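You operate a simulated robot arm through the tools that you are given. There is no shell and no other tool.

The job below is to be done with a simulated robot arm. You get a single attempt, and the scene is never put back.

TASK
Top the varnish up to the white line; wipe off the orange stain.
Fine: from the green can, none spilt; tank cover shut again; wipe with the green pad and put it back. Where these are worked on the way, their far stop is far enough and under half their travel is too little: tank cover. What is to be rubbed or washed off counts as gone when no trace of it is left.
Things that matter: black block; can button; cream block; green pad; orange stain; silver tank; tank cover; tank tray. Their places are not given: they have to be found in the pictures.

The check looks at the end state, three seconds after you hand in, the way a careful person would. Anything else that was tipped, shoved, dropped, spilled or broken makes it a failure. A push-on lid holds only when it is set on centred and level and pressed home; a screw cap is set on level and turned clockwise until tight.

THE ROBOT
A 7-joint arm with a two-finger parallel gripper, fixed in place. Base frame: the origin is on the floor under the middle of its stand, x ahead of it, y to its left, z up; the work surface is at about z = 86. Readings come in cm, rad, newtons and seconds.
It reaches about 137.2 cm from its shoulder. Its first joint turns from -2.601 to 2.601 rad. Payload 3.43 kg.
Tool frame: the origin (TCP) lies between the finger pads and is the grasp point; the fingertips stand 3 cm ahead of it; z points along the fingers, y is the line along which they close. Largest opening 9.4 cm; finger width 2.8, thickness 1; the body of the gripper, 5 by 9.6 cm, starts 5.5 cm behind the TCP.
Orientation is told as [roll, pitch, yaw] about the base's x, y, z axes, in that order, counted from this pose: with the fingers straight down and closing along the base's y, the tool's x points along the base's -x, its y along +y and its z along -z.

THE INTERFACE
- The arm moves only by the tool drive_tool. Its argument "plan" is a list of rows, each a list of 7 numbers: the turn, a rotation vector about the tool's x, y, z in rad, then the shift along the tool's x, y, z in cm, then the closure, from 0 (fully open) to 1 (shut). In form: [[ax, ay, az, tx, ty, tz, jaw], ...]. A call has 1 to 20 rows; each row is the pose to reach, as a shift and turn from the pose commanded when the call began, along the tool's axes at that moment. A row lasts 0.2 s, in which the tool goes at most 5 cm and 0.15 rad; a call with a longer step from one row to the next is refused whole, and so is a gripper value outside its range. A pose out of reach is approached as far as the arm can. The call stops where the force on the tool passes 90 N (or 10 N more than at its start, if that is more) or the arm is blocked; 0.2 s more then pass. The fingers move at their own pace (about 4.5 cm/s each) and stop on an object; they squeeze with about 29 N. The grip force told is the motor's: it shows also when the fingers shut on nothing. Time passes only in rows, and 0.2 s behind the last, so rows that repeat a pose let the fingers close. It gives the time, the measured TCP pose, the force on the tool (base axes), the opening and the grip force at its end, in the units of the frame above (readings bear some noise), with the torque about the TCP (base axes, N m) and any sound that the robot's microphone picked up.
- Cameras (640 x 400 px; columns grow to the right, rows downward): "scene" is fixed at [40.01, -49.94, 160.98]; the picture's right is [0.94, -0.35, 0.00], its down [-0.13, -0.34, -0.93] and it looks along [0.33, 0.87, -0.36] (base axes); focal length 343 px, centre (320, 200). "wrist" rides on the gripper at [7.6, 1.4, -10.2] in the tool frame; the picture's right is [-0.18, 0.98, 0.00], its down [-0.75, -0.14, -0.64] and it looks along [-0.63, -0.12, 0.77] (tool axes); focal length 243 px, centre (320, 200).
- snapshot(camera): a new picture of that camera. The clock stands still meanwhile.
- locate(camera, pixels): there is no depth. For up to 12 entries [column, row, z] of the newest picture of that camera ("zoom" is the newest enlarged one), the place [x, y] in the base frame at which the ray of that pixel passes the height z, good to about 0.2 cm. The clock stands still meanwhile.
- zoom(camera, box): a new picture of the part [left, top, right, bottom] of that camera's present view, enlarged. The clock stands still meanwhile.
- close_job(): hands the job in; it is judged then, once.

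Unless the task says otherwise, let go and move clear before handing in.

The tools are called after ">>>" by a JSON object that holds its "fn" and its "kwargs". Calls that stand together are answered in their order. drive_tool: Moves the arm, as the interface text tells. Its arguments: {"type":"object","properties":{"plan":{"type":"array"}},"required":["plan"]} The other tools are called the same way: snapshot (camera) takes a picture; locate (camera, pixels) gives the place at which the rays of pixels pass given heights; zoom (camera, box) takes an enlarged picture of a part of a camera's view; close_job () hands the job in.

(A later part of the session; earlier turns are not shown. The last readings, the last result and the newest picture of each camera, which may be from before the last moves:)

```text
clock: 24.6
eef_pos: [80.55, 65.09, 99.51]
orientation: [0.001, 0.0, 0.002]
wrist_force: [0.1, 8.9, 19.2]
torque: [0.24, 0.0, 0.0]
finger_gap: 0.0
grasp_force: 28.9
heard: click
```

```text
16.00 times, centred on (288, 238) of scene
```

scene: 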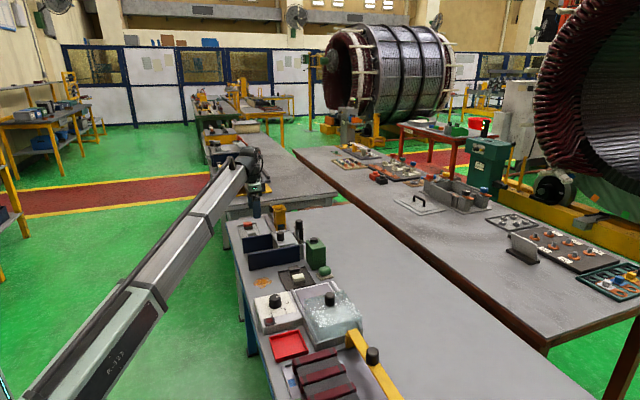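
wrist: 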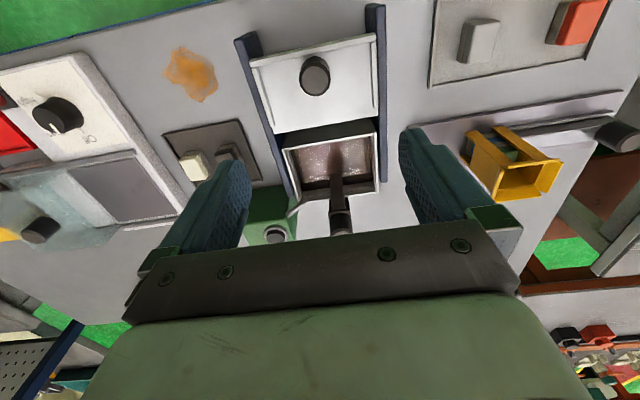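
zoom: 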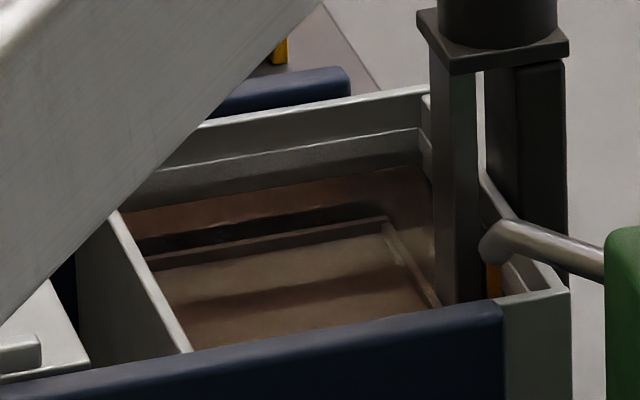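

The varnish edge is now near row 166 at column 420 (line spans about 128–150), rising about 10 px per second. I'll hold 1.6 s more and look again.

>>> {"fn": "drive_tool", "kwargs": {"plan": [[0, 0, 0, 0, 0, 0, 1], [0, 0, 0, 0, 0, 0, 1], [0, 0, 0, 0, 0, 0, 1], [0, 0, 0, 0, 0, 0, 1], [0, 0, 0, 0, 0, 0, 1], [0, 0, 0, 0, 0, 0, 1], [0, 0, 0, 0, 0, 0, 1]]}}

>>> {"fn": "zoom", "kwargs": {"camera": "scene", "box": [268, 226, 308, 251]}}

```text
clock: 26.2
eef_pos: [80.44, 64.88, 99.49]
orientation: [-0.001, -0.001, 0.0]
wrist_force: [-0.8, 6.0, 19.7]
torque: [0.17, -0.03, 0.04]
finger_gap: 0.0
grasp_force: 29.2
```

```text
16.00 times, centred on (288, 238) of scene
```

zoom: 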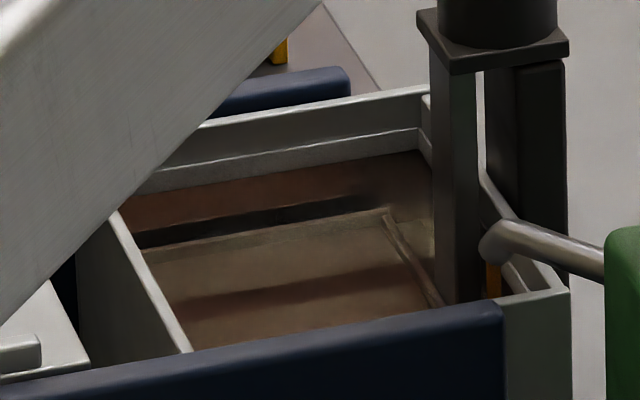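

The varnish now meets the strip's lower edge (row 150 at column 420). I'll hold about 0.8 s more to bring it to the strip's middle.

>>> {"fn": "drive_tool", "kwargs": {"plan": [[0, 0, 0, 0, 0, 0, 1], [0, 0, 0, 0, 0, 0, 1], [0, 0, 0, 0, 0, 0, 1]]}}

>>> {"fn": "zoom", "kwargs": {"camera": "scene", "box": [268, 226, 308, 251]}}

```text
clock: 27.0
eef_pos: [80.62, 64.93, 99.47]
orientation: [-0.001, 0.001, 0.001]
wrist_force: [1.0, 4.3, 18.6]
torque: [0.14, -0.02, -0.04]
finger_gap: 0.0
grasp_force: 29.5
```

```text
16.00 times, centred on (288, 238) of scene
```

zoom: 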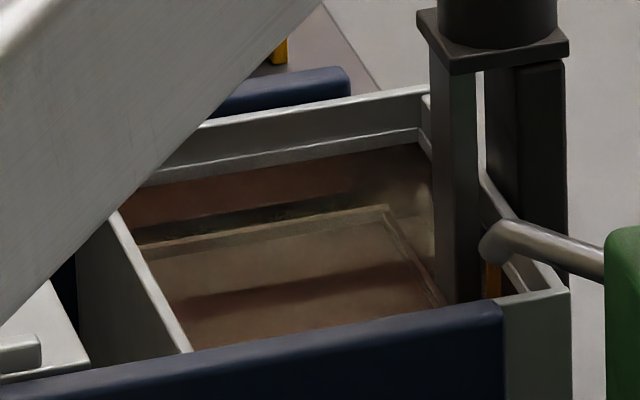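

The varnish is now at about row 142 at column 420, near the strip's middle (139). I'll release now and check the level.

>>> {"fn": "drive_tool", "kwargs": {"plan": [[0, 0, 0, 0, 0, -2, 1], [0, 0, 0, 0, 0, -5, 1], [0, 0, 0, 0, 0, -9, 1], [0, 0, 0, 0, 0, -9, 1]]}}

>>> {"fn": "zoom", "kwargs": {"camera": "scene", "box": [268, 226, 308, 251]}}

>>> {"fn": "snapshot", "kwargs": {"camera": "wrist"}}

```text
clock: 28.0
eef_pos: [80.64, 65.07, 108.54]
orientation: [-0.002, -0.001, 0.001]
wrist_force: [1.0, 0.5, 0.2]
torque: [-0.01, -0.02, 0.0]
finger_gap: 0.01
grasp_force: 28.9
```

```text
16.00 times, centred on (288, 238) of scene
```

zoom: 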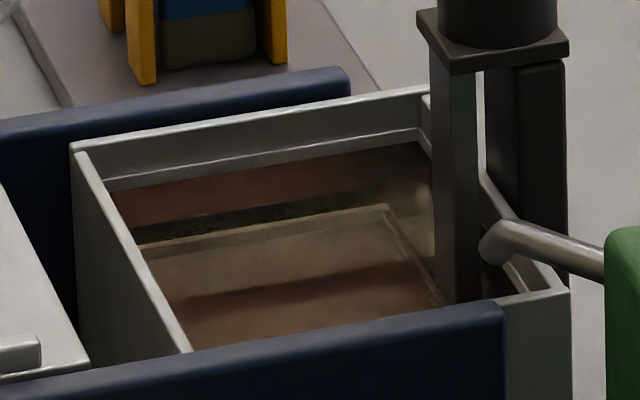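

```text
taken
```

wrist: 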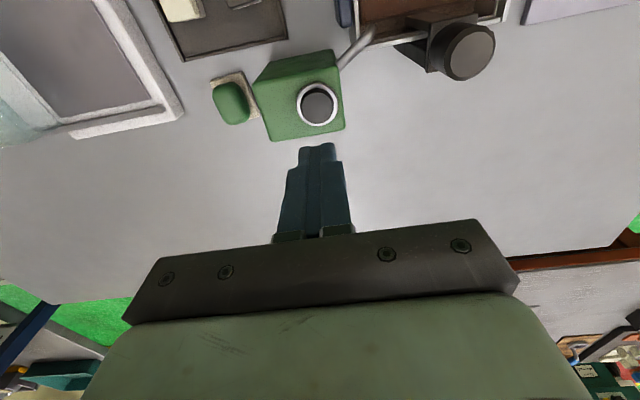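

The flow stopped; the level sits within the strip (scene row ~142 at column 420). I'll go back to the −x side with open fingers to confirm the level and then shut the cover.

>>> {"fn": "drive_tool", "kwargs": {"plan": [[0, 0, 0, 0, 0, -3.8, 1], [0, 0, 0, 4, 2, -3.8, 0.8], [0, 0, 0, 8, 4, -3.8, 0.5], [0, 0, 0, 12, 6, -3.8, 0.3], [0, 0, 0, 16, 8.5, -3.8, 0.1], [0, 0, 0, 20.1, 10.7, -3.8, 0], [0, 0, 0, 20.1, 10.7, -3.8, 0], [0, 0, 0, 20.1, 10.7, -3.8, 0]]}}

>>> {"fn": "zoom", "kwargs": {"camera": "wrist", "box": [345, 175, 385, 200]}}

>>> {"fn": "zoom", "kwargs": {"camera": "wrist", "box": [280, 140, 390, 220]}}

```text
clock: 29.8
eef_pos: [60.44, 75.65, 112.37]
orientation: [0.0, -0.003, 0.0]
wrist_force: [-0.1, 0.7, 0.1]
torque: [0.03, 0.05, 0.04]
finger_gap: 9.41
grasp_force: 0.0
```

```text
16.00 times, centred on (365, 188) of wrist
```

zoom: 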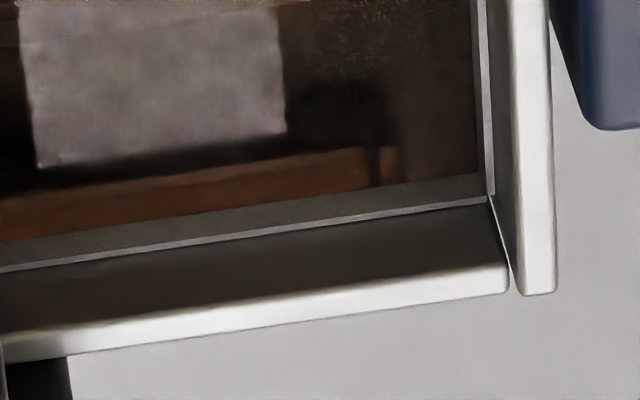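

```text
5.00 times, centred on (335, 180) of wrist
```

zoom: 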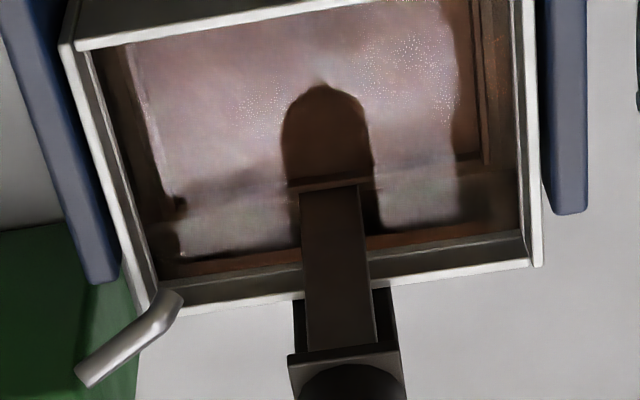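

From the wrist, the varnish surface (row ~198 at column 300) lies within the strip (188–222), close to its middle, so the level is right. Now I'll go down onto the cover knob at about (58.7,75.4) to shut it.

>>> {"fn": "drive_tool", "kwargs": {"plan": [[0, 0, 0, 1.7, -0.2, 2, 0.2], [0, 0, 0, 1.7, -0.2, 6, 0.35], [0, 0, 0, 1.7, -0.2, 9.5, 0.35], [0, 0, 0, 1.7, -0.2, 9.5, 0.35]]}}

>>> {"fn": "snapshot", "kwargs": {"camera": "wrist"}}

>>> {"fn": "locate", "kwargs": {"camera": "wrist", "pixels": [[317, 142, 96.5], [300, 142, 96.5], [335, 142, 96.5]]}}

```text
clock: 30.8
eef_pos: [58.96, 75.44, 102.82]
orientation: [-0.001, 0.0, -0.001]
wrist_force: [0.1, 0.1, 0.4]
torque: [0.01, -0.01, 0.01]
finger_gap: 6.1
grasp_force: 0.0
```

```text
taken
```

wrist: 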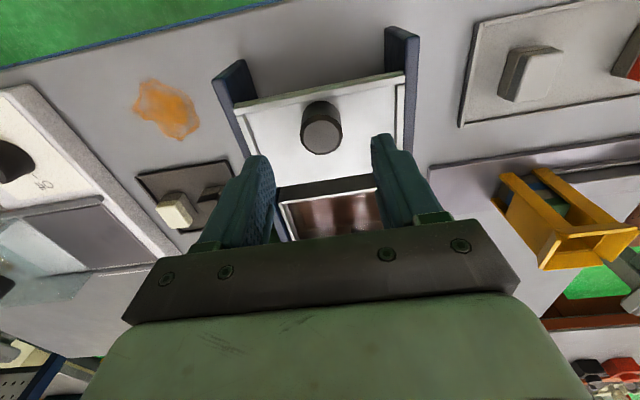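

```text
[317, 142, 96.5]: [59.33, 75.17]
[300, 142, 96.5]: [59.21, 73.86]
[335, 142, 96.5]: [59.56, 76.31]
```

The knob top is at wrist (322,136), i.e. about (58.9,75.5), right between the fingers. I'll descend, grip and push toward +x in small steps.

>>> {"fn": "drive_tool", "kwargs": {"plan": [[0, 0, 0, 0, 0, 2, 0.35], [0, 0, 0, 0, 0, 4, 0.35], [0, 0, 0, 0, 0, 5.8, 0.35], [0, 0, 0, 0, 0, 5.8, 1], [0, 0, 0, 0, 0, 5.8, 1], [0, 0, 0, 0, 0, 5.8, 1], [0, 0, 0, 0, 0, 5.8, 1], [0, 0, 0, -1, 0, 5.8, 1], [0, 0, 0, -2, 0, 5.8, 1], [0, 0, 0, -3, 0, 5.8, 1], [0, 0, 0, -4, 0, 5.8, 1], [0, 0, 0, -5, 0, 5.8, 1], [0, 0, 0, -6, 0, 5.8, 1], [0, 0, 0, -7, 0, 5.8, 1], [0, 0, 0, -8, 0, 5.8, 1]]}}

>>> {"fn": "zoom", "kwargs": {"camera": "scene", "box": [240, 200, 320, 255]}}

```text
clock: 34.0
eef_pos: [66.73, 75.51, 97.03]
orientation: [0.0, -0.001, 0.001]
wrist_force: [-1.2, 23.2, 14.5]
torque: [-0.23, 0.58, 0.22]
finger_gap: 3.15
grasp_force: 45.1
```

```text
7.27 times, centred on (280, 228) of scene
```

zoom: 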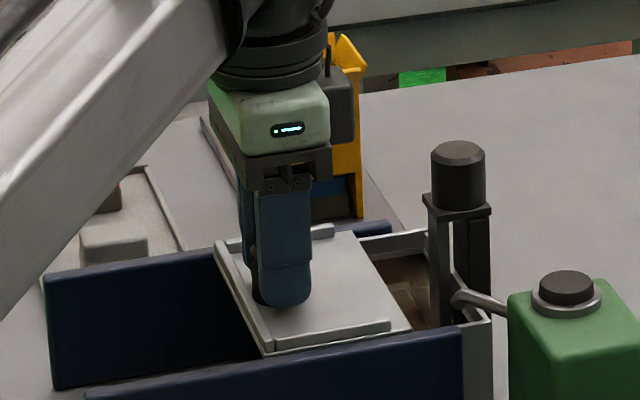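

The cover moved with the knob to x 66.7. I'll push the remaining ~3 cm to its closed stop.

>>> {"fn": "drive_tool", "kwargs": {"plan": [[0, 0, 0, -1, 0.1, 0, 1], [0, 0, 0, -2, 0.1, 0, 1], [0, 0, 0, -2.6, 0.1, 0, 1], [0, 0, 0, -3.0, 0.1, 0, 1], [0, 0, 0, -3.4, 0.1, 0, 1], [0, 0, 0, -3.7, 0.1, 0, 1], [0, 0, 0, -3.7, 0.1, 0, 1]]}}

>>> {"fn": "zoom", "kwargs": {"camera": "scene", "box": [240, 200, 320, 255]}}

```text
clock: 35.6
eef_pos: [69.73, 75.55, 96.91]
orientation: [-0.001, 0.013, 0.006]
wrist_force: [-62.3, -3.3, -16.9]
torque: [0.58, -0.2, 0.01]
finger_gap: 3.17
grasp_force: 45.2
```

```text
7.27 times, centred on (280, 228) of scene
```

zoom: 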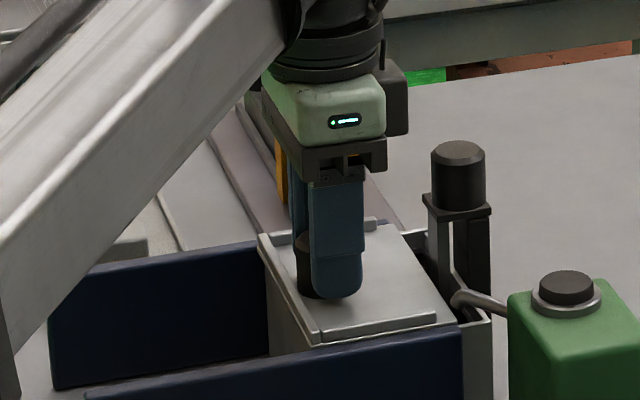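

The cover is back against its closed stop (62 N at x 69.7). I'll ease off, release, rise and go to look at the green pad.

>>> {"fn": "drive_tool", "kwargs": {"plan": [[0, 0, 0, 0.6, 0, 0, 1], [0, 0, 0, 0.6, 0, 0, 0.6], [0, 0, 0, 0.6, 0, 0, 0.3], [0, 0, 0, 0.6, 0, 0, 0.3], [0, 0, 0, 0.6, 0, -4, 0.3], [0, 0, 0, 0.6, 0, -8, 0.3], [0, 0, 0, 0.6, 0, -12, 0.2], [0, 0, 0, 0.6, 0, -14, 0], [0, 0, 0, 0.6, 0, -14, 0]]}}

>>> {"fn": "snapshot", "kwargs": {"camera": "wrist"}}

>>> {"fn": "zoom", "kwargs": {"camera": "scene", "box": [240, 200, 320, 255]}}

>>> {"fn": "zoom", "kwargs": {"camera": "scene", "box": [290, 255, 350, 292]}}

```text
clock: 37.6
eef_pos: [69.99, 75.48, 111.08]
orientation: [0.001, 0.001, -0.001]
wrist_force: [0.1, -0.2, 0.6]
torque: [0.0, -0.02, 0.01]
finger_gap: 9.38
grasp_force: 0.0
```

```text
taken
```

wrist: 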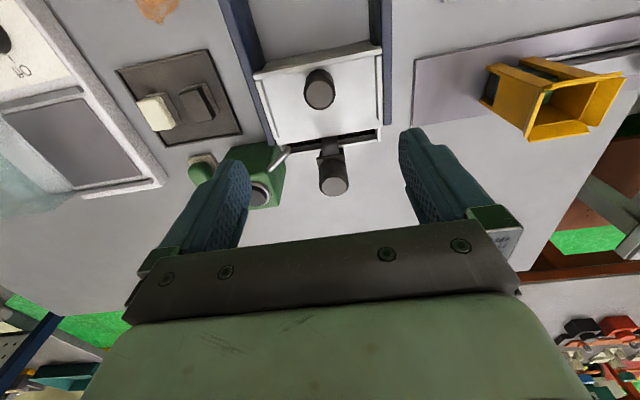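

```text
7.27 times, centred on (280, 228) of scene
```

zoom: 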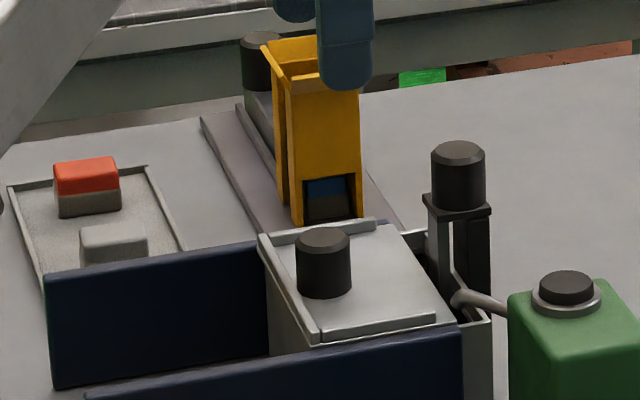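

```text
10.67 times, centred on (320, 274) of scene
```

zoom: 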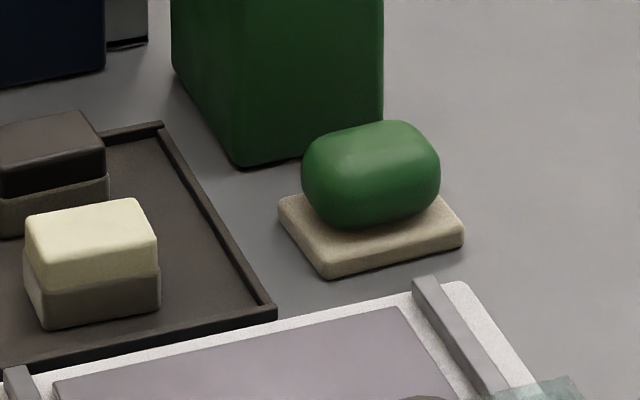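

The cover is fully shut again and the blocks are untouched. The green pad at zoom (370,175) rests on a beige plate; I'll measure both.

>>> {"fn": "locate", "kwargs": {"camera": "zoom", "pixels": [[280, 215, 86], [325, 278, 86], [463, 250, 86], [278, 198, 87], [325, 265, 87], [463, 232, 87], [372, 135, 91], [303, 175, 89], [440, 170, 89], [340, 228, 87], [400, 128, 90], [240, 165, 86]]}}

>>> {"fn": "drive_tool", "kwargs": {"plan": [[0, 0, 0, 1, -4, 0, 0], [0, 0, 0, 1.5, -8, 0, 0], [0, 0, 0, 2, -12, 0, 0], [0, 0, 0, 0, -16, 0, 0], [0, 0, 0, 0, -18.5, 0, 0], [0, 0, 0, 0, -18.5, 0, 0]]}}

>>> {"fn": "snapshot", "kwargs": {"camera": "wrist"}}

```text
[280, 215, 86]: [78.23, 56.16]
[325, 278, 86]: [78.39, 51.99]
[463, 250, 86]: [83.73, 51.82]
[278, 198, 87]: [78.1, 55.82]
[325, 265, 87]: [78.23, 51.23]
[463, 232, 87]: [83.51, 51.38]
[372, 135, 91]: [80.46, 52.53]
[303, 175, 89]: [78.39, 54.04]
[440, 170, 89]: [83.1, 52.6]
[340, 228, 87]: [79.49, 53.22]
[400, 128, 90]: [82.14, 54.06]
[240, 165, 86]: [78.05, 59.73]
```

```text
clock: 39.0
eef_pos: [69.89, 56.97, 111.17]
orientation: [0.0, 0.001, 0.0]
wrist_force: [-0.5, -0.7, 0.1]
torque: [-0.01, 0.02, 0.0]
finger_gap: 9.42
grasp_force: 0.0
```

```text
taken
```

wrist: 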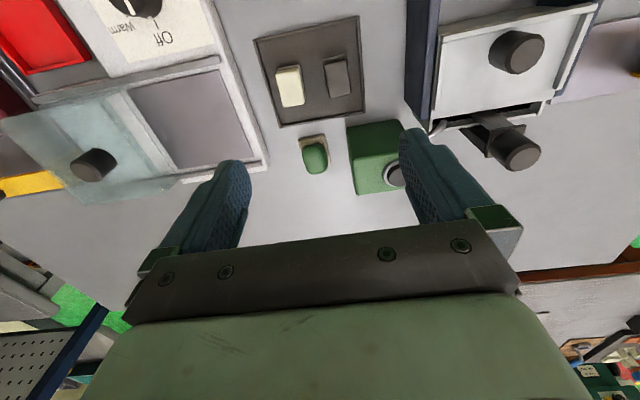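

The pad is at wrist (315,155) with the can to its right and the glass box to its left. Zooming to measure it.

>>> {"fn": "zoom", "kwargs": {"camera": "wrist", "box": [280, 120, 360, 190]}}

>>> {"fn": "locate", "kwargs": {"camera": "zoom", "pixels": [[320, 200, 88]]}}

```text
5.71 times, centred on (320, 155) of wrist
```

zoom: 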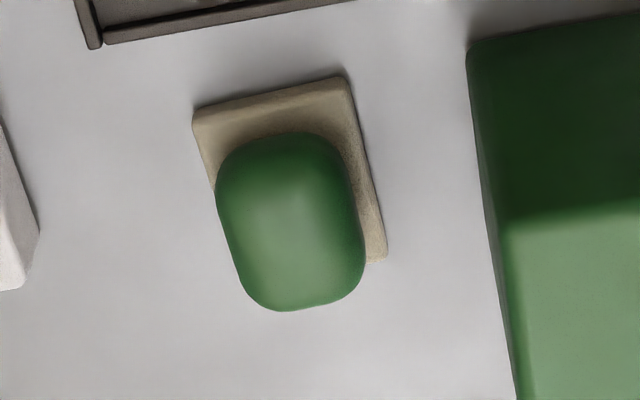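

```text
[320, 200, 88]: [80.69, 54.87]
```

The pad's green body is elongated along x, on a plate about x 78.2–83.6, y 51.9–56.1. I'll check the neighbours' clearances and pad center.

>>> {"fn": "locate", "kwargs": {"camera": "zoom", "pixels": [[40, 240, 88], [20, 290, 88], [290, 215, 90], [218, 210, 88.5], [365, 230, 88.5], [285, 133, 88.5], [285, 310, 88.5], [193, 112, 87], [345, 78, 87], [387, 258, 87], [505, 230, 95], [495, 200, 95]]}}

>>> {"fn": "zoom", "kwargs": {"camera": "scene", "box": [290, 250, 390, 312]}}

```text
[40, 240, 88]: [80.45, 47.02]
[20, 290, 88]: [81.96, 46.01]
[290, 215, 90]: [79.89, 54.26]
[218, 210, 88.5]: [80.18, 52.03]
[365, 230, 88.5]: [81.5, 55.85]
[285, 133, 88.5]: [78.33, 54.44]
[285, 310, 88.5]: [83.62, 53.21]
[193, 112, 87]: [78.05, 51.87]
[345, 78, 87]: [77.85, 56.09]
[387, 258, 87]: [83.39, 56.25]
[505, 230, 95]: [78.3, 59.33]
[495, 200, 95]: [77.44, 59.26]
```

```text
6.40 times, centred on (340, 281) of scene
```

zoom: 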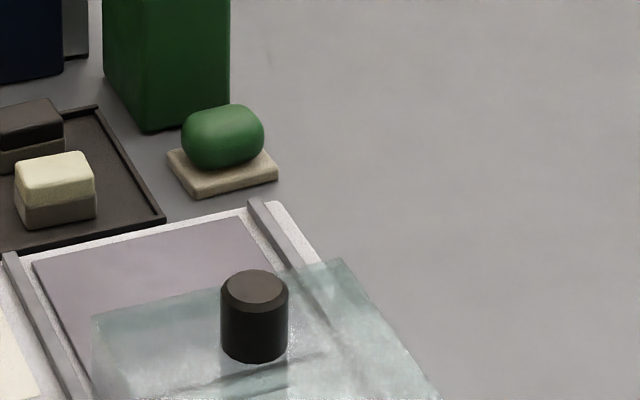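

The pad body is about y 52.0–55.9, center (80.7,54.0), with free space on both sides for a 6 cm opening. I'll approach above it.

>>> {"fn": "drive_tool", "kwargs": {"plan": [[0, 0, 0, -4, -1, 0, 0.2], [0, 0, 0, -8, -2, 1, 0.36], [0, 0, 0, -10.8, -2.97, 4, 0.36], [0, 0, 0, -10.8, -2.97, 8, 0.36], [0, 0, 0, -10.8, -2.97, 12, 0.36], [0, 0, 0, -10.8, -2.97, 14, 0.36], [0, 0, 0, -10.8, -2.97, 14, 0.36]]}}

>>> {"fn": "snapshot", "kwargs": {"camera": "wrist"}}

>>> {"fn": "zoom", "kwargs": {"camera": "scene", "box": [280, 235, 370, 291]}}

```text
clock: 40.6
eef_pos: [80.7, 54.07, 96.83]
orientation: [-0.001, 0.0, 0.0]
wrist_force: [0.3, 0.3, 0.0]
torque: [-0.01, 0.01, 0.02]
finger_gap: 6.0
grasp_force: 0.1
```

```text
taken
```

wrist: 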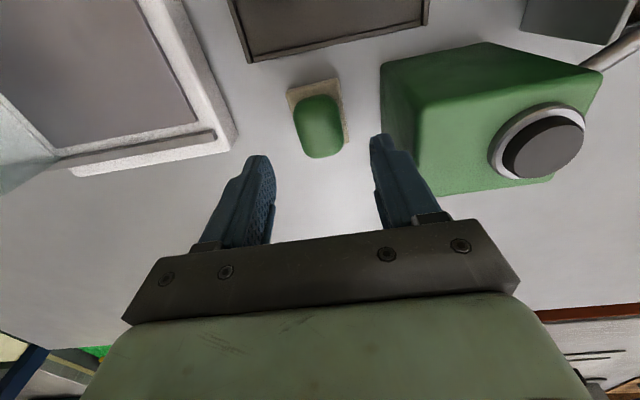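

```text
7.11 times, centred on (325, 263) of scene
```

zoom: 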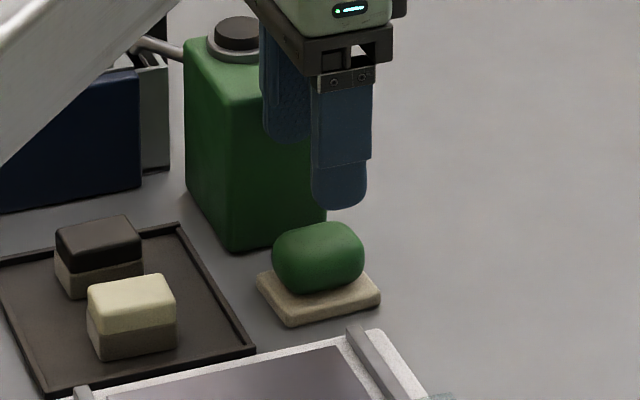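

The pad shows at wrist (320,125), centered between the fingers. I'll confirm its center, then descend.

>>> {"fn": "locate", "kwargs": {"camera": "wrist", "pixels": [[293, 125, 88.5], [345, 125, 88.5], [319, 96, 88.5], [321, 158, 88.5], [288, 90, 87], [338, 78, 87], [348, 140, 87]]}}

```text
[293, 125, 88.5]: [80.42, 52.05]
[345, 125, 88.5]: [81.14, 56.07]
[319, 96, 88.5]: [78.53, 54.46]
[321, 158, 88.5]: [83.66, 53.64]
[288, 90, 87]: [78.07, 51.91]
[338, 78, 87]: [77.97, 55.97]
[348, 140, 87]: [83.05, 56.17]
```

Pad center is near (80.8,54.05), matching the tool position. I'll descend so the tips reach just above the plate and close.

>>> {"fn": "drive_tool", "kwargs": {"plan": [[0, 0, 0, 0, 0, 2.5, 0.36], [0, 0, 0, 0, 0, 5, 0.36], [0, 0, 0, 0, 0, 6.2, 0.36], [0, 0, 0, 0, 0, 6.2, 1], [0, 0, 0, 0, 0, 6.2, 1], [0, 0, 0, 0, 0, 6.2, 1], [0, 0, 0, 0, 0, 6.2, 1]]}}

>>> {"fn": "zoom", "kwargs": {"camera": "scene", "box": [280, 235, 370, 291]}}

```text
clock: 42.2
eef_pos: [80.75, 54.02, 90.66]
orientation: [0.0, -0.001, 0.0]
wrist_force: [-0.4, 0.1, -0.5]
torque: [0.01, 0.01, 0.02]
finger_gap: 3.47
grasp_force: 29.2
```

```text
7.11 times, centred on (325, 263) of scene
```

zoom: 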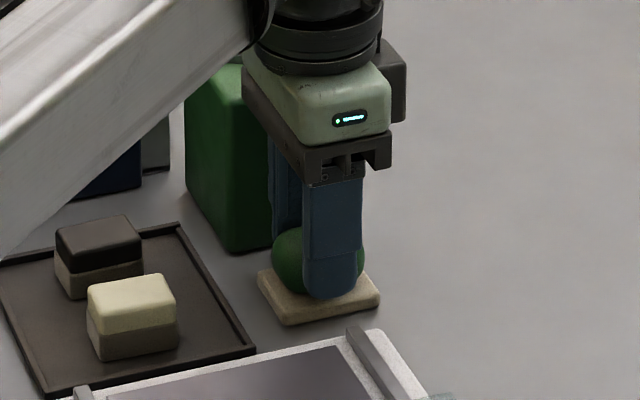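

The pad is gripped (gap 3.47). I'll lift and see whether the beige plate comes along.

>>> {"fn": "drive_tool", "kwargs": {"plan": [[0, 0, 0, 0, 0, -0.8, 1], [0, 0, 0, 0, 0, -2, 1], [0, 0, 0, 0, 0, -4, 1], [0, 0, 0, 0, 0, -4, 1]]}}

>>> {"fn": "zoom", "kwargs": {"camera": "scene", "box": [280, 235, 370, 291]}}

>>> {"fn": "snapshot", "kwargs": {"camera": "wrist"}}

```text
clock: 43.2
eef_pos: [80.68, 54.17, 94.76]
orientation: [0.0, 0.001, 0.001]
wrist_force: [0.4, -0.1, -0.8]
torque: [-0.01, -0.03, 0.0]
finger_gap: 3.48
grasp_force: 28.7
```

```text
7.11 times, centred on (325, 263) of scene
```

zoom: 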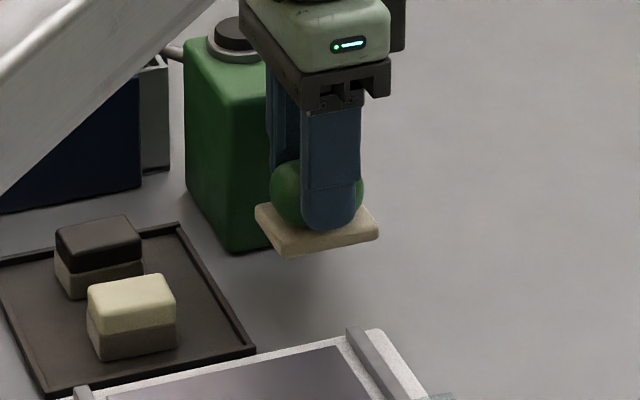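

```text
taken
```

wrist: 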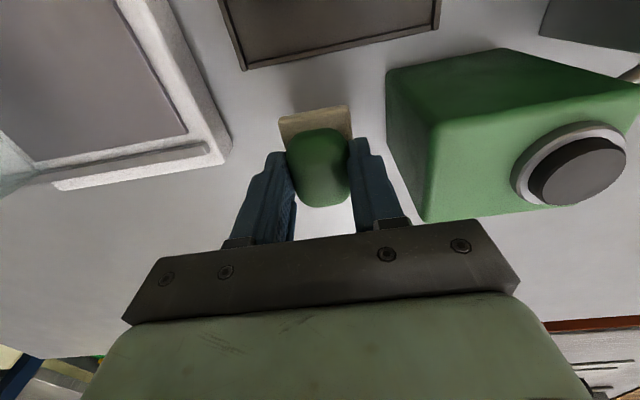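

The beige face is part of the pad and came up with it, so it wipes with that face (about 5.4 × 4.2 cm). I'll raise it and measure the stain's extent.

>>> {"fn": "drive_tool", "kwargs": {"plan": [[0, 0, 0, 0, 0, -4, 1], [0, 0, 0, 0, 0, -8, 1], [0, 0, 0, 4, 0.5, -10, 1], [0, 0, 0, 8, 1.5, -10, 1], [0, 0, 0, 8, 1.5, -10, 1]]}}

>>> {"fn": "zoom", "kwargs": {"camera": "scene", "box": [240, 265, 300, 302]}}

>>> {"fn": "locate", "kwargs": {"camera": "zoom", "pixels": [[320, 200, 86]]}}

```text
clock: 44.4
eef_pos: [72.84, 55.73, 104.9]
orientation: [0.002, -0.001, 0.0]
wrist_force: [0.0, -1.0, -1.3]
torque: [-0.02, -0.03, 0.01]
finger_gap: 3.5
grasp_force: 28.9
```

```text
10.67 times, centred on (270, 284) of scene
```

zoom: 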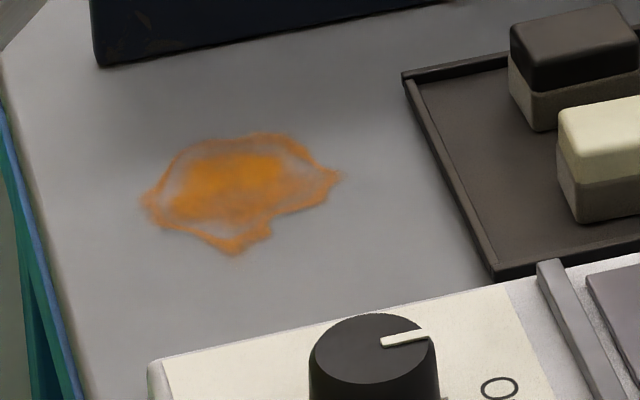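

```text
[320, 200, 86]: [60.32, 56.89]
```

The stain's outline is clear in the zoom: left (142,200), right (343,177), top (260,132), bottom (232,255). I'll locate those, the wall and tray edges.

>>> {"fn": "locate", "kwargs": {"camera": "zoom", "pixels": [[140, 200, 86], [345, 176, 86], [260, 131, 86], [232, 257, 86], [175, 150, 86], [310, 148, 86], [275, 235, 86], [165, 235, 86], [97, 67, 86], [497, 277, 86], [402, 75, 86], [165, 360, 89]]}}

```text
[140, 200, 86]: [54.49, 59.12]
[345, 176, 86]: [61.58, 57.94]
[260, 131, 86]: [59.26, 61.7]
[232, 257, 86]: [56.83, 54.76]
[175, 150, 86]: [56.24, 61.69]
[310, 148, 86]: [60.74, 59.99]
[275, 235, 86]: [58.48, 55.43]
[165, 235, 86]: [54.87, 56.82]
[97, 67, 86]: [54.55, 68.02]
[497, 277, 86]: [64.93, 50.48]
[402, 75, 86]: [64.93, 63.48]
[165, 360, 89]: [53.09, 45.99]
```

The stain spans x 54.5–61.6, y 54.7–61.8, clear of the tray (x≥64.9), wall (y≥68) and heater box (y≤46). I'll bring the pad over its corner and lower to near contact.

>>> {"fn": "drive_tool", "kwargs": {"plan": [[0, 0, 0, 4.5, 0, 0, 1], [0, 0, 0, 9, 0, 0, 1], [0, 0, 0, 13.5, -0.4, 0, 1], [0, 0, 0, 17.5, -0.7, 0, 1], [0, 0, 0, 17.5, -0.7, 4, 1], [0, 0, 0, 17.5, -0.7, 8, 1], [0, 0, 0, 17.5, -0.7, 12, 1], [0, 0, 0, 17.5, -0.7, 13.4, 1], [0, 0, 0, 17.5, -0.7, 13.4, 1]]}}

>>> {"fn": "zoom", "kwargs": {"camera": "scene", "box": [230, 255, 310, 305]}}

```text
clock: 46.4
eef_pos: [54.97, 54.87, 91.31]
orientation: [0.001, -0.001, -0.001]
wrist_force: [0.5, 0.5, -1.4]
torque: [-0.01, 0.0, -0.01]
finger_gap: 3.53
grasp_force: 29.0
```

```text
8.00 times, centred on (270, 280) of scene
```

zoom: 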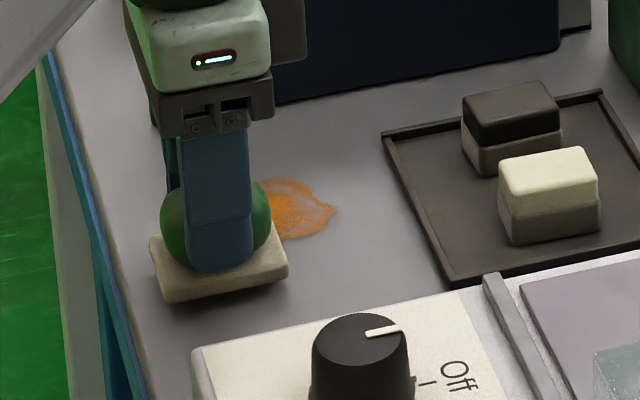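

The pad hovers about 0.7 cm above the bench at the stain's near-left corner. I'll lower to light contact.

>>> {"fn": "drive_tool", "kwargs": {"plan": [[0, 0, 0, 0, 0, 0.4, 1], [0, 0, 0, 0, 0, 0.7, 1], [0, 0, 0, 0, 0, 0.9, 1], [0, 0, 0, 0, 0, 0.9, 1]]}}

```text
clock: 47.4
eef_pos: [55.03, 54.81, 90.7]
orientation: [0.002, -0.002, 0.001]
wrist_force: [-1.2, 1.0, 26.4]
torque: [0.02, 0.26, 0.02]
finger_gap: 3.52
grasp_force: 29.2
```

Contact is made with 26 N; I'll ease to about 13 N and sweep back and forth along x across the stain.

>>> {"fn": "drive_tool", "kwargs": {"plan": [[0, 0, 0, 0, 0, -0.15, 1], [0, 0, 0, -1.2, 0, -0.15, 1], [0, 0, 0, -2.4, 0, -0.15, 1], [0, 0, 0, -3.6, 0, -0.15, 1], [0, 0, 0, -4.8, 0, -0.15, 1], [0, 0, 0, -6, 0, -0.15, 1], [0, 0, 0, -6, 1.8, -0.15, 1], [0, 0, 0, -4.8, 1.8, -0.15, 1], [0, 0, 0, -3.6, 1.8, -0.15, 1], [0, 0, 0, -2.4, 1.8, -0.15, 1], [0, 0, 0, -1.2, 1.8, -0.15, 1], [0, 0, 0, 0, 1.8, -0.15, 1], [0, 0, 0, 0, 3.6, -0.15, 1], [0, 0, 0, -1.2, 3.6, -0.15, 1], [0, 0, 0, -2.4, 3.6, -0.15, 1], [0, 0, 0, -3.6, 3.6, -0.15, 1], [0, 0, 0, -4.8, 3.6, -0.15, 1], [0, 0, 0, -6, 3.6, -0.15, 1], [0, 0, 0, -6, 5.4, -0.15, 1]]}}

>>> {"fn": "zoom", "kwargs": {"camera": "scene", "box": [230, 255, 310, 305]}}

```text
clock: 51.4
eef_pos: [61.23, 60.27, 90.62]
orientation: [0.0, -0.001, -0.002]
wrist_force: [1.6, -3.4, 6.6]
torque: [-0.12, 0.08, 0.03]
finger_gap: 3.51
grasp_force: 28.7
```

```text
8.00 times, centred on (270, 280) of scene
```

zoom: 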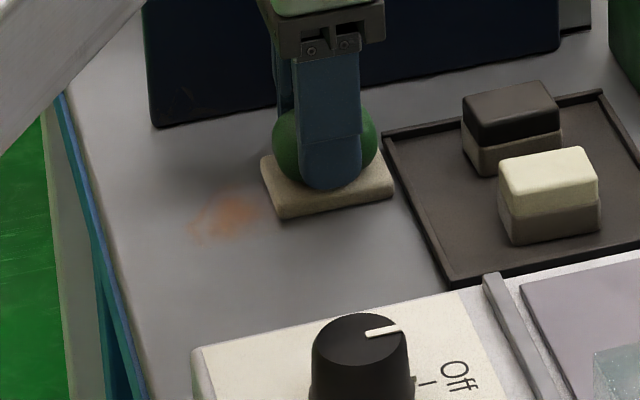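

The wiped part is gone and a faint remainder shows at zoom (225,215), so the wiping works. I'll continue with overlapping passes at slightly more pressure.

>>> {"fn": "drive_tool", "kwargs": {"plan": [[0, 0, 0, 1.2, 0, 0.06, 1], [0, 0, 0, 2.4, 0, 0.06, 1], [0, 0, 0, 3.6, 0, 0.06, 1], [0, 0, 0, 4.8, 0, 0.06, 1], [0, 0, 0, 6, 0, 0.06, 1], [0, 0, 0, 6, 1.6, 0.06, 1], [0, 0, 0, 4.8, 1.6, 0.06, 1], [0, 0, 0, 3.6, 1.6, 0.06, 1], [0, 0, 0, 2.4, 1.6, 0.06, 1], [0, 0, 0, 1.2, 1.6, 0.06, 1], [0, 0, 0, 0, 1.6, 0.06, 1], [0, 0, 0, 0, -0.8, 0.06, 1], [0, 0, 0, 1.2, -0.8, 0.06, 1], [0, 0, 0, 2.4, -0.8, 0.06, 1], [0, 0, 0, 3.6, -0.8, 0.06, 1], [0, 0, 0, 4.8, -0.8, 0.06, 1], [0, 0, 0, 6, -0.8, 0.06, 1], [0, 0, 0, 6, -2.4, 0.06, 1]]}}

>>> {"fn": "drive_tool", "kwargs": {"plan": [[0, 0, 0, -1.2, 0, 0, 1], [0, 0, 0, -2.4, 0, 0, 1], [0, 0, 0, -3.6, 0, 0, 1], [0, 0, 0, -4.8, 0, 0, 1], [0, 0, 0, -6, 0, 0, 1], [0, 0, 0, -6, -1.6, 0, 1], [0, 0, 0, -4.8, -1.6, 0, 1], [0, 0, 0, -3.6, -1.6, 0, 1], [0, 0, 0, -2.4, -1.6, 0, 1], [0, 0, 0, -1.2, -1.6, 0, 1], [0, 0, 0, 0, -1.6, 0, 1], [0, 0, 0, 0, -3.2, 0, 1], [0, 0, 0, -1.2, -3.2, 0, 1], [0, 0, 0, -2.4, -3.2, 0, 1], [0, 0, 0, -3.6, -3.2, 0, 1], [0, 0, 0, -4.8, -3.2, 0, 1], [0, 0, 0, -6, -3.2, 0, 1]]}}

>>> {"fn": "zoom", "kwargs": {"camera": "scene", "box": [230, 255, 310, 305]}}

```text
clock: 55.2
eef_pos: [55.0, 57.99, 90.49]
orientation: [0.002, 0.0, 0.001]
wrist_force: [-2.3, 7.2, 14.6]
torque: [0.22, -0.12, 0.03]
finger_gap: 3.52
grasp_force: 28.9
```

```text
clock: 58.8
eef_pos: [61.14, 54.45, 90.46]
orientation: [0.0, -0.001, 0.0]
wrist_force: [-0.5, 0.7, -1.5]
torque: [-0.02, -0.03, -0.01]
finger_gap: 3.49
grasp_force: 29.1
```

```text
8.00 times, centred on (270, 280) of scene
```

zoom: 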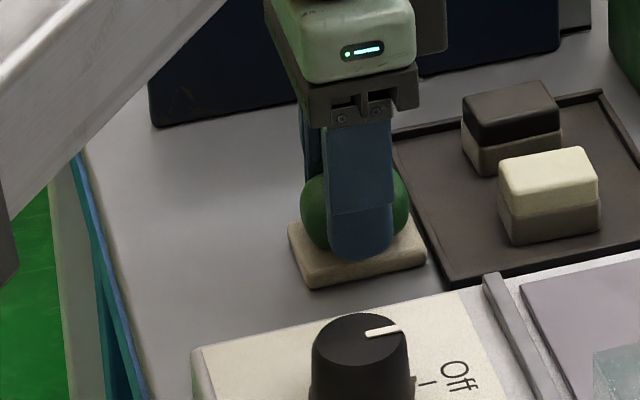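

The force reads no contact now (pad slid up a little in the grip), but the stain looks gone where visible. I'll lift and inspect the area with both cameras.

>>> {"fn": "drive_tool", "kwargs": {"plan": [[0, 0, 0, 0, 0, -3, 1], [0, 0, 0, -2, -1, -7, 1], [0, 0, 0, -5, -2, -10, 1], [0, 0, 0, -9, -2, -12, 1], [0, 0, 0, -9, -2, -12, 1]]}}

>>> {"fn": "zoom", "kwargs": {"camera": "scene", "box": [240, 265, 300, 302]}}

>>> {"fn": "snapshot", "kwargs": {"camera": "wrist"}}

```text
clock: 60.0
eef_pos: [70.24, 52.36, 102.55]
orientation: [-0.001, 0.001, -0.002]
wrist_force: [0.3, 0.0, -1.1]
torque: [-0.02, -0.01, -0.02]
finger_gap: 3.49
grasp_force: 29.2
```

```text
10.67 times, centred on (270, 284) of scene
```

zoom: 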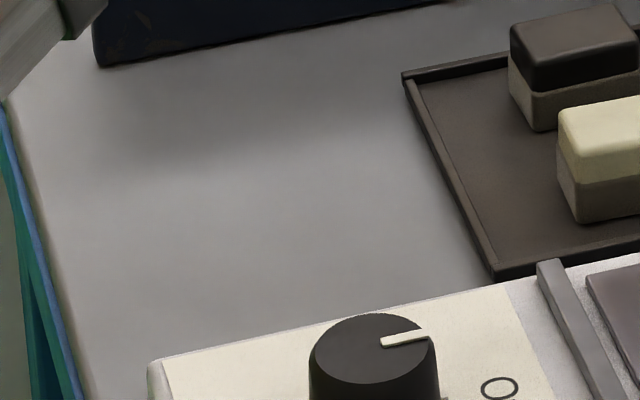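

```text
taken
```

wrist: 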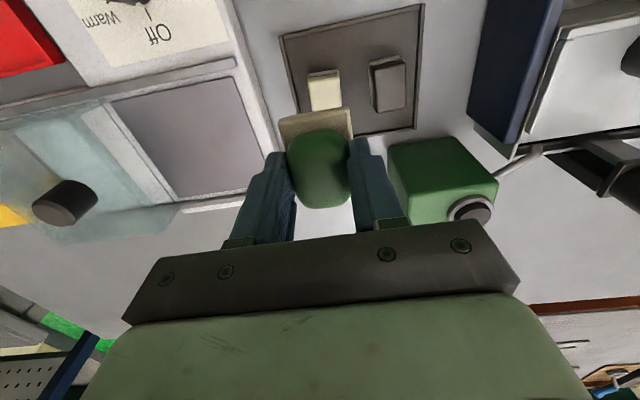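

The scene zoom shows no orange left at the old stain site. I'll double-check with the wrist camera from above it.

>>> {"fn": "drive_tool", "kwargs": {"plan": [[0, 0, 0, 3, 2, -3, 1], [0, 0, 0, 6, 4, -6, 1], [0, 0, 0, 10, 5.6, -7.5, 1], [0, 0, 0, 13, 5.6, -7.5, 1], [0, 0, 0, 13, 5.6, -7.5, 1]]}}

>>> {"fn": "snapshot", "kwargs": {"camera": "wrist"}}

>>> {"fn": "zoom", "kwargs": {"camera": "wrist", "box": [230, 20, 400, 130]}}

>>> {"fn": "zoom", "kwargs": {"camera": "scene", "box": [245, 270, 285, 295]}}

```text
clock: 61.2
eef_pos: [57.29, 58.22, 110.0]
orientation: [0.001, -0.001, 0.0]
wrist_force: [-0.4, 0.0, 0.0]
torque: [-0.03, 0.0, 0.0]
finger_gap: 3.51
grasp_force: 28.7
```

```text
taken
```

wrist: 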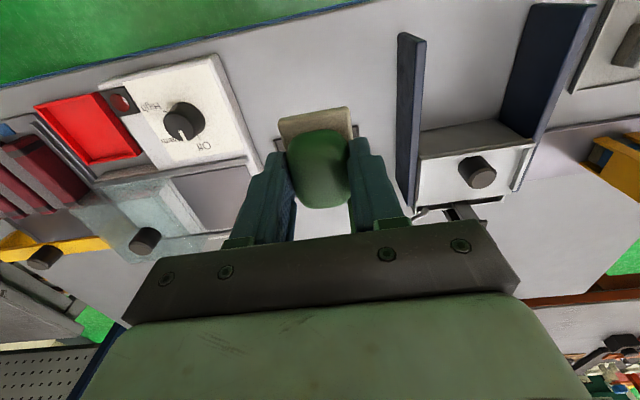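

```text
3.64 times, centred on (315, 75) of wrist
```

zoom: 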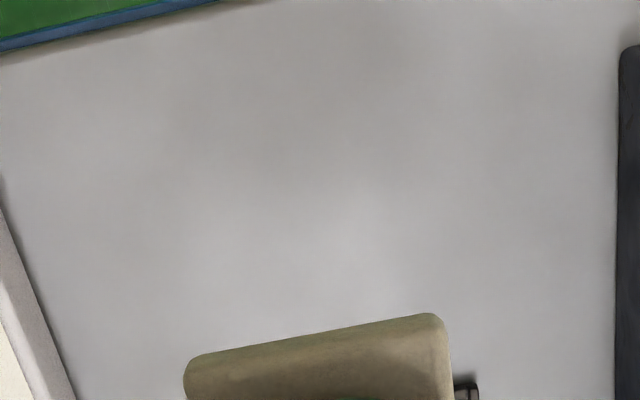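

```text
16.00 times, centred on (265, 282) of scene
```

zoom: 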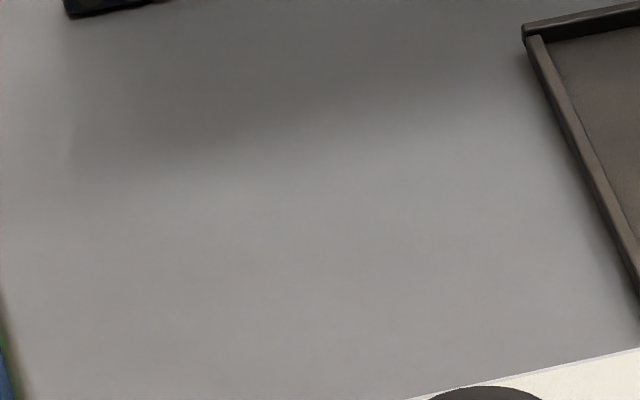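

Both views show a clean bench where the stain was. To be sure no faint trace is left, I'll make one more set of passes with confirmed contact.

>>> {"fn": "drive_tool", "kwargs": {"plan": [[0, 0, 0, 2.3, -3, 3, 1], [0, 0, 0, 2.3, -3, 7, 1], [0, 0, 0, 2.3, -3, 11, 1], [0, 0, 0, 2.3, -3, 15, 1], [0, 0, 0, 2.3, -3, 18, 1], [0, 0, 0, 2.3, -3, 19, 1], [0, 0, 0, 2.3, -3, 19.5, 1], [0, 0, 0, 2.3, -3, 19.7, 1], [0, 0, 0, 2.3, -3, 19.7, 1]]}}

```text
clock: 63.2
eef_pos: [54.89, 55.39, 90.41]
orientation: [0.003, -0.003, 0.0]
wrist_force: [-0.3, 2.6, 18.6]
torque: [0.0, -0.09, 0.04]
finger_gap: 3.52
grasp_force: 29.4
```

Contact at 18.6 N. I'll sweep the whole area once more.

>>> {"fn": "drive_tool", "kwargs": {"plan": [[0, 0, 0, -1.2, 0, -0.02, 1], [0, 0, 0, -2.4, 0, -0.02, 1], [0, 0, 0, -3.6, 0, -0.02, 1], [0, 0, 0, -4.8, 0, -0.02, 1], [0, 0, 0, -6, 0, -0.02, 1], [0, 0, 0, -6, 2, -0.02, 1], [0, 0, 0, -4.8, 2, -0.02, 1], [0, 0, 0, -3.6, 2, -0.02, 1], [0, 0, 0, -2.4, 2, -0.02, 1], [0, 0, 0, -1.2, 2, -0.02, 1], [0, 0, 0, 0, 2, -0.02, 1], [0, 0, 0, 0, 4, 0.02, 1], [0, 0, 0, -1.2, 4, 0.02, 1], [0, 0, 0, -2.4, 4, 0.02, 1], [0, 0, 0, -3.6, 4, 0.02, 1], [0, 0, 0, -4.8, 4, 0.02, 1], [0, 0, 0, -6, 4, 0.02, 1]]}}

>>> {"fn": "drive_tool", "kwargs": {"plan": [[0, 0, 0, 0, 2, 0.03, 1], [0, 0, 0, 1.2, 2, 0.03, 1], [0, 0, 0, 2.4, 2, 0.03, 1], [0, 0, 0, 3.6, 2, 0.03, 1], [0, 0, 0, 4.8, 2, 0.03, 1], [0, 0, 0, 6, 2, 0.03, 1], [0, 0, 0, 6, 0, 0.03, 1], [0, 0, 0, 4.8, 0, 0.03, 1], [0, 0, 0, 3.6, 0, 0.03, 1], [0, 0, 0, 2.4, 0, 0.03, 1], [0, 0, 0, 1.2, 0, 0.03, 1], [0, 0, 0, 0, 0, 0.03, 1], [0, 0, 0, 0, 0, 0.03, 1]]}}

```text
clock: 66.8
eef_pos: [60.9, 59.11, 90.39]
orientation: [0.002, 0.0, -0.001]
wrist_force: [-15.1, 1.7, 37.2]
torque: [-0.03, 0.58, -0.05]
finger_gap: 3.5
grasp_force: 28.3
```

```text
clock: 69.6
eef_pos: [60.84, 59.15, 90.35]
orientation: [0.0, 0.0, 0.001]
wrist_force: [-13.7, 0.6, 37.2]
torque: [-0.04, 0.61, -0.03]
finger_gap: 3.5
grasp_force: 28.6
```

Contact was firm throughout (up to 37 N). I'll lift away and inspect the area once more.

>>> {"fn": "drive_tool", "kwargs": {"plan": [[0, 0, 0, 0, 0, -2, 1], [0, 0, 0, 0, -2, -6, 1], [0, 0, 0, -4, -4, -9, 1], [0, 0, 0, -8, -4.5, -12, 1], [0, 0, 0, -12, -5, -13, 1], [0, 0, 0, -12, -5, -13, 1]]}}

>>> {"fn": "zoom", "kwargs": {"camera": "scene", "box": [240, 265, 300, 302]}}

>>> {"fn": "snapshot", "kwargs": {"camera": "wrist"}}

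>>> {"fn": "zoom", "kwargs": {"camera": "scene", "box": [280, 215, 370, 271]}}

```text
refused: row 3 steps farther than a row can; nothing moved
```

```text
10.67 times, centred on (270, 284) of scene
```

zoom: 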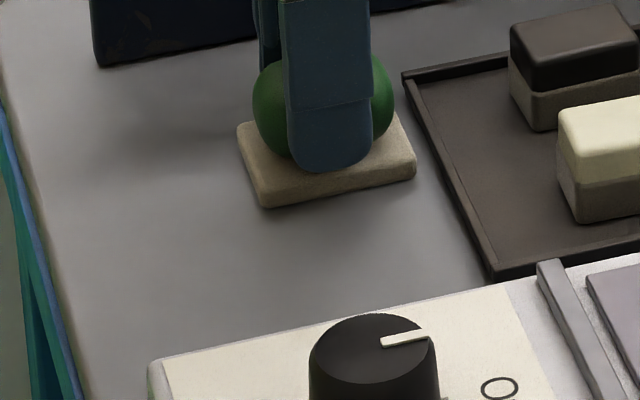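

```text
taken
```

wrist: 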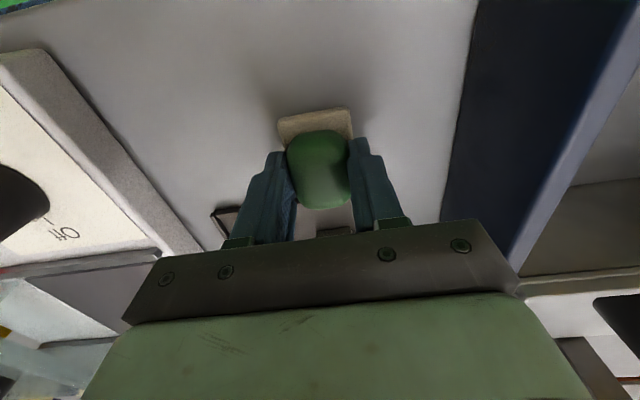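

```text
7.11 times, centred on (325, 243) of scene
```

zoom: 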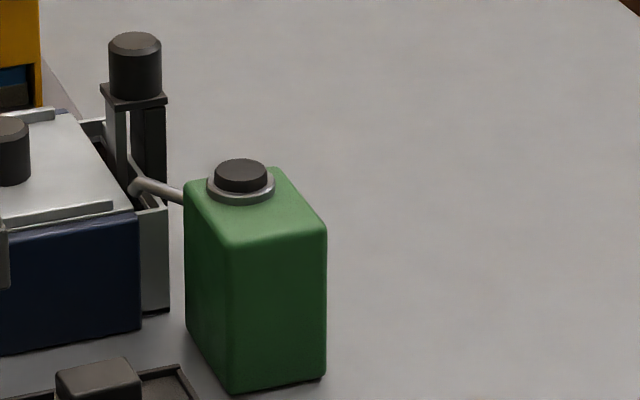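

The plan was refused for a long step; I'll lift with shorter steps and carry the pad back above its old spot.

>>> {"fn": "drive_tool", "kwargs": {"plan": [[0, 0, 0, 0, 0, -2, 1], [0, 0, 0, 0, 0, -6, 1], [0, 0, 0, 0, 0, -10, 1], [0, 0, 0, -3, -1, -13, 1], [0, 0, 0, -7, -2, -13, 1], [0, 0, 0, -11, -3, -13, 1], [0, 0, 0, -15, -4, -13, 1], [0, 0, 0, -19, -5, -13, 1], [0, 0, 0, -19.7, -5, -13, 1], [0, 0, 0, -19.7, -5, -13, 1]]}}

>>> {"fn": "zoom", "kwargs": {"camera": "scene", "box": [240, 265, 300, 302]}}

>>> {"fn": "snapshot", "kwargs": {"camera": "wrist"}}

>>> {"fn": "zoom", "kwargs": {"camera": "scene", "box": [280, 235, 370, 291]}}

```text
clock: 71.8
eef_pos: [80.63, 54.02, 103.05]
orientation: [0.0, 0.0, -0.002]
wrist_force: [-0.4, 1.1, -0.8]
torque: [-0.01, 0.04, -0.01]
finger_gap: 3.5
grasp_force: 29.4
```

```text
10.67 times, centred on (270, 284) of scene
```

zoom: 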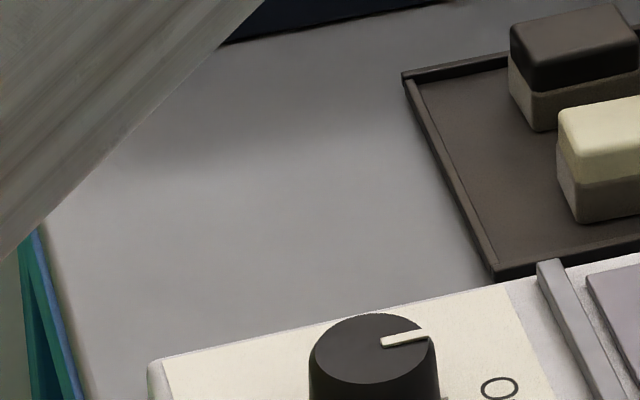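

```text
taken
```

wrist: 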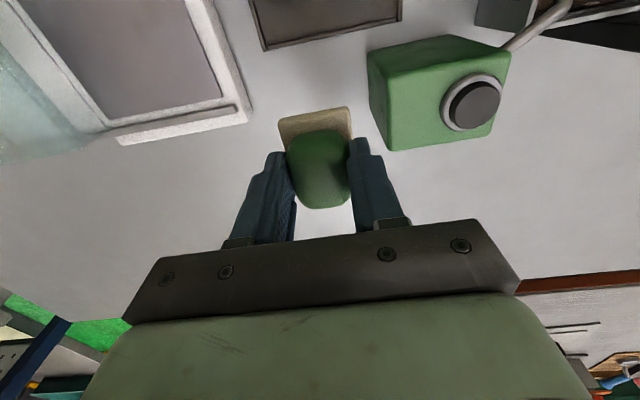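

```text
7.11 times, centred on (325, 263) of scene
```

zoom: 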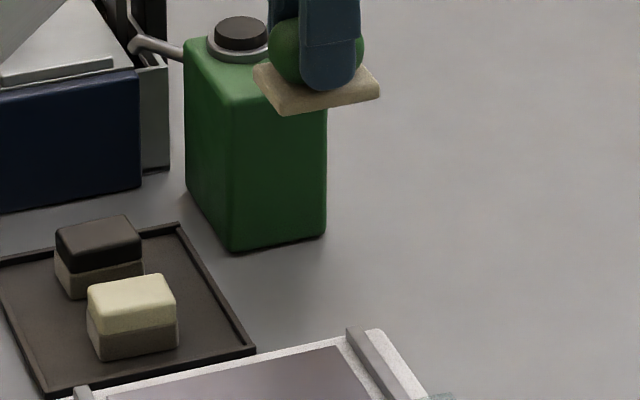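

The bench is clean, and the pad hangs over its original place (80.6,54.0) in the same position in the grip. I'll lower it gently to contact.

>>> {"fn": "drive_tool", "kwargs": {"plan": [[0, 0, 0, -0.1, 0, 4, 1], [0, 0, 0, -0.1, 0, 8, 1], [0, 0, 0, -0.1, 0, 11, 1], [0, 0, 0, -0.1, 0, 12, 1], [0, 0, 0, -0.1, 0, 12.4, 1], [0, 0, 0, -0.1, 0, 12.6, 1], [0, 0, 0, -0.1, 0, 12.6, 1]]}}

>>> {"fn": "zoom", "kwargs": {"camera": "scene", "box": [280, 235, 370, 291]}}

```text
clock: 73.4
eef_pos: [80.68, 54.02, 90.65]
orientation: [0.0, 0.002, -0.001]
wrist_force: [-0.2, -0.6, -0.3]
torque: [-0.02, 0.0, -0.01]
finger_gap: 3.51
grasp_force: 29.0
```

```text
7.11 times, centred on (325, 263) of scene
```

zoom: 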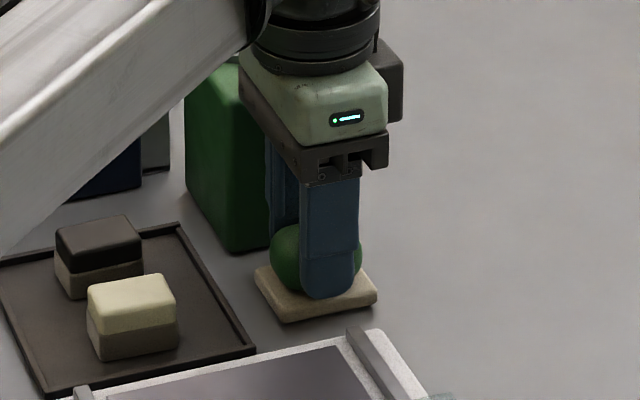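

The pad is about 0.25 cm above the bench still (plate corner at row 320 versus 325 before). I'll lower a bit more and shift +0.1 in x.

>>> {"fn": "drive_tool", "kwargs": {"plan": [[0, 0, 0, -0.1, 0, 0.1, 1], [0, 0, 0, -0.1, 0, 0.2, 1], [0, 0, 0, -0.1, 0, 0.27, 1], [0, 0, 0, -0.1, 0, 0.27, 1]]}}

>>> {"fn": "zoom", "kwargs": {"camera": "scene", "box": [280, 235, 370, 291]}}

```text
clock: 74.4
eef_pos: [80.74, 54.34, 90.61]
orientation: [0.001, -0.001, 0.001]
wrist_force: [-0.2, -0.2, 1.6]
torque: [-0.04, -0.04, 0.0]
finger_gap: 3.5
grasp_force: 28.9
```

```text
7.11 times, centred on (325, 263) of scene
```

zoom: 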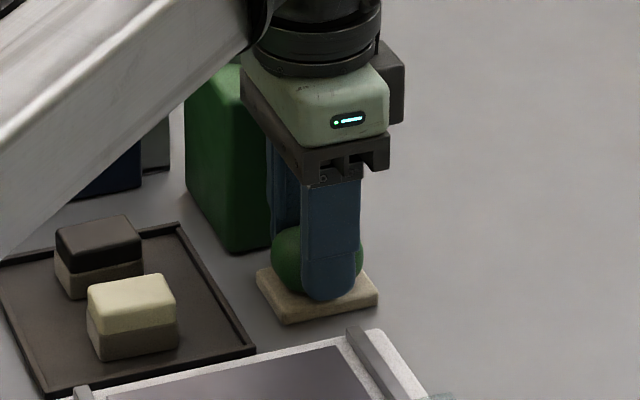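

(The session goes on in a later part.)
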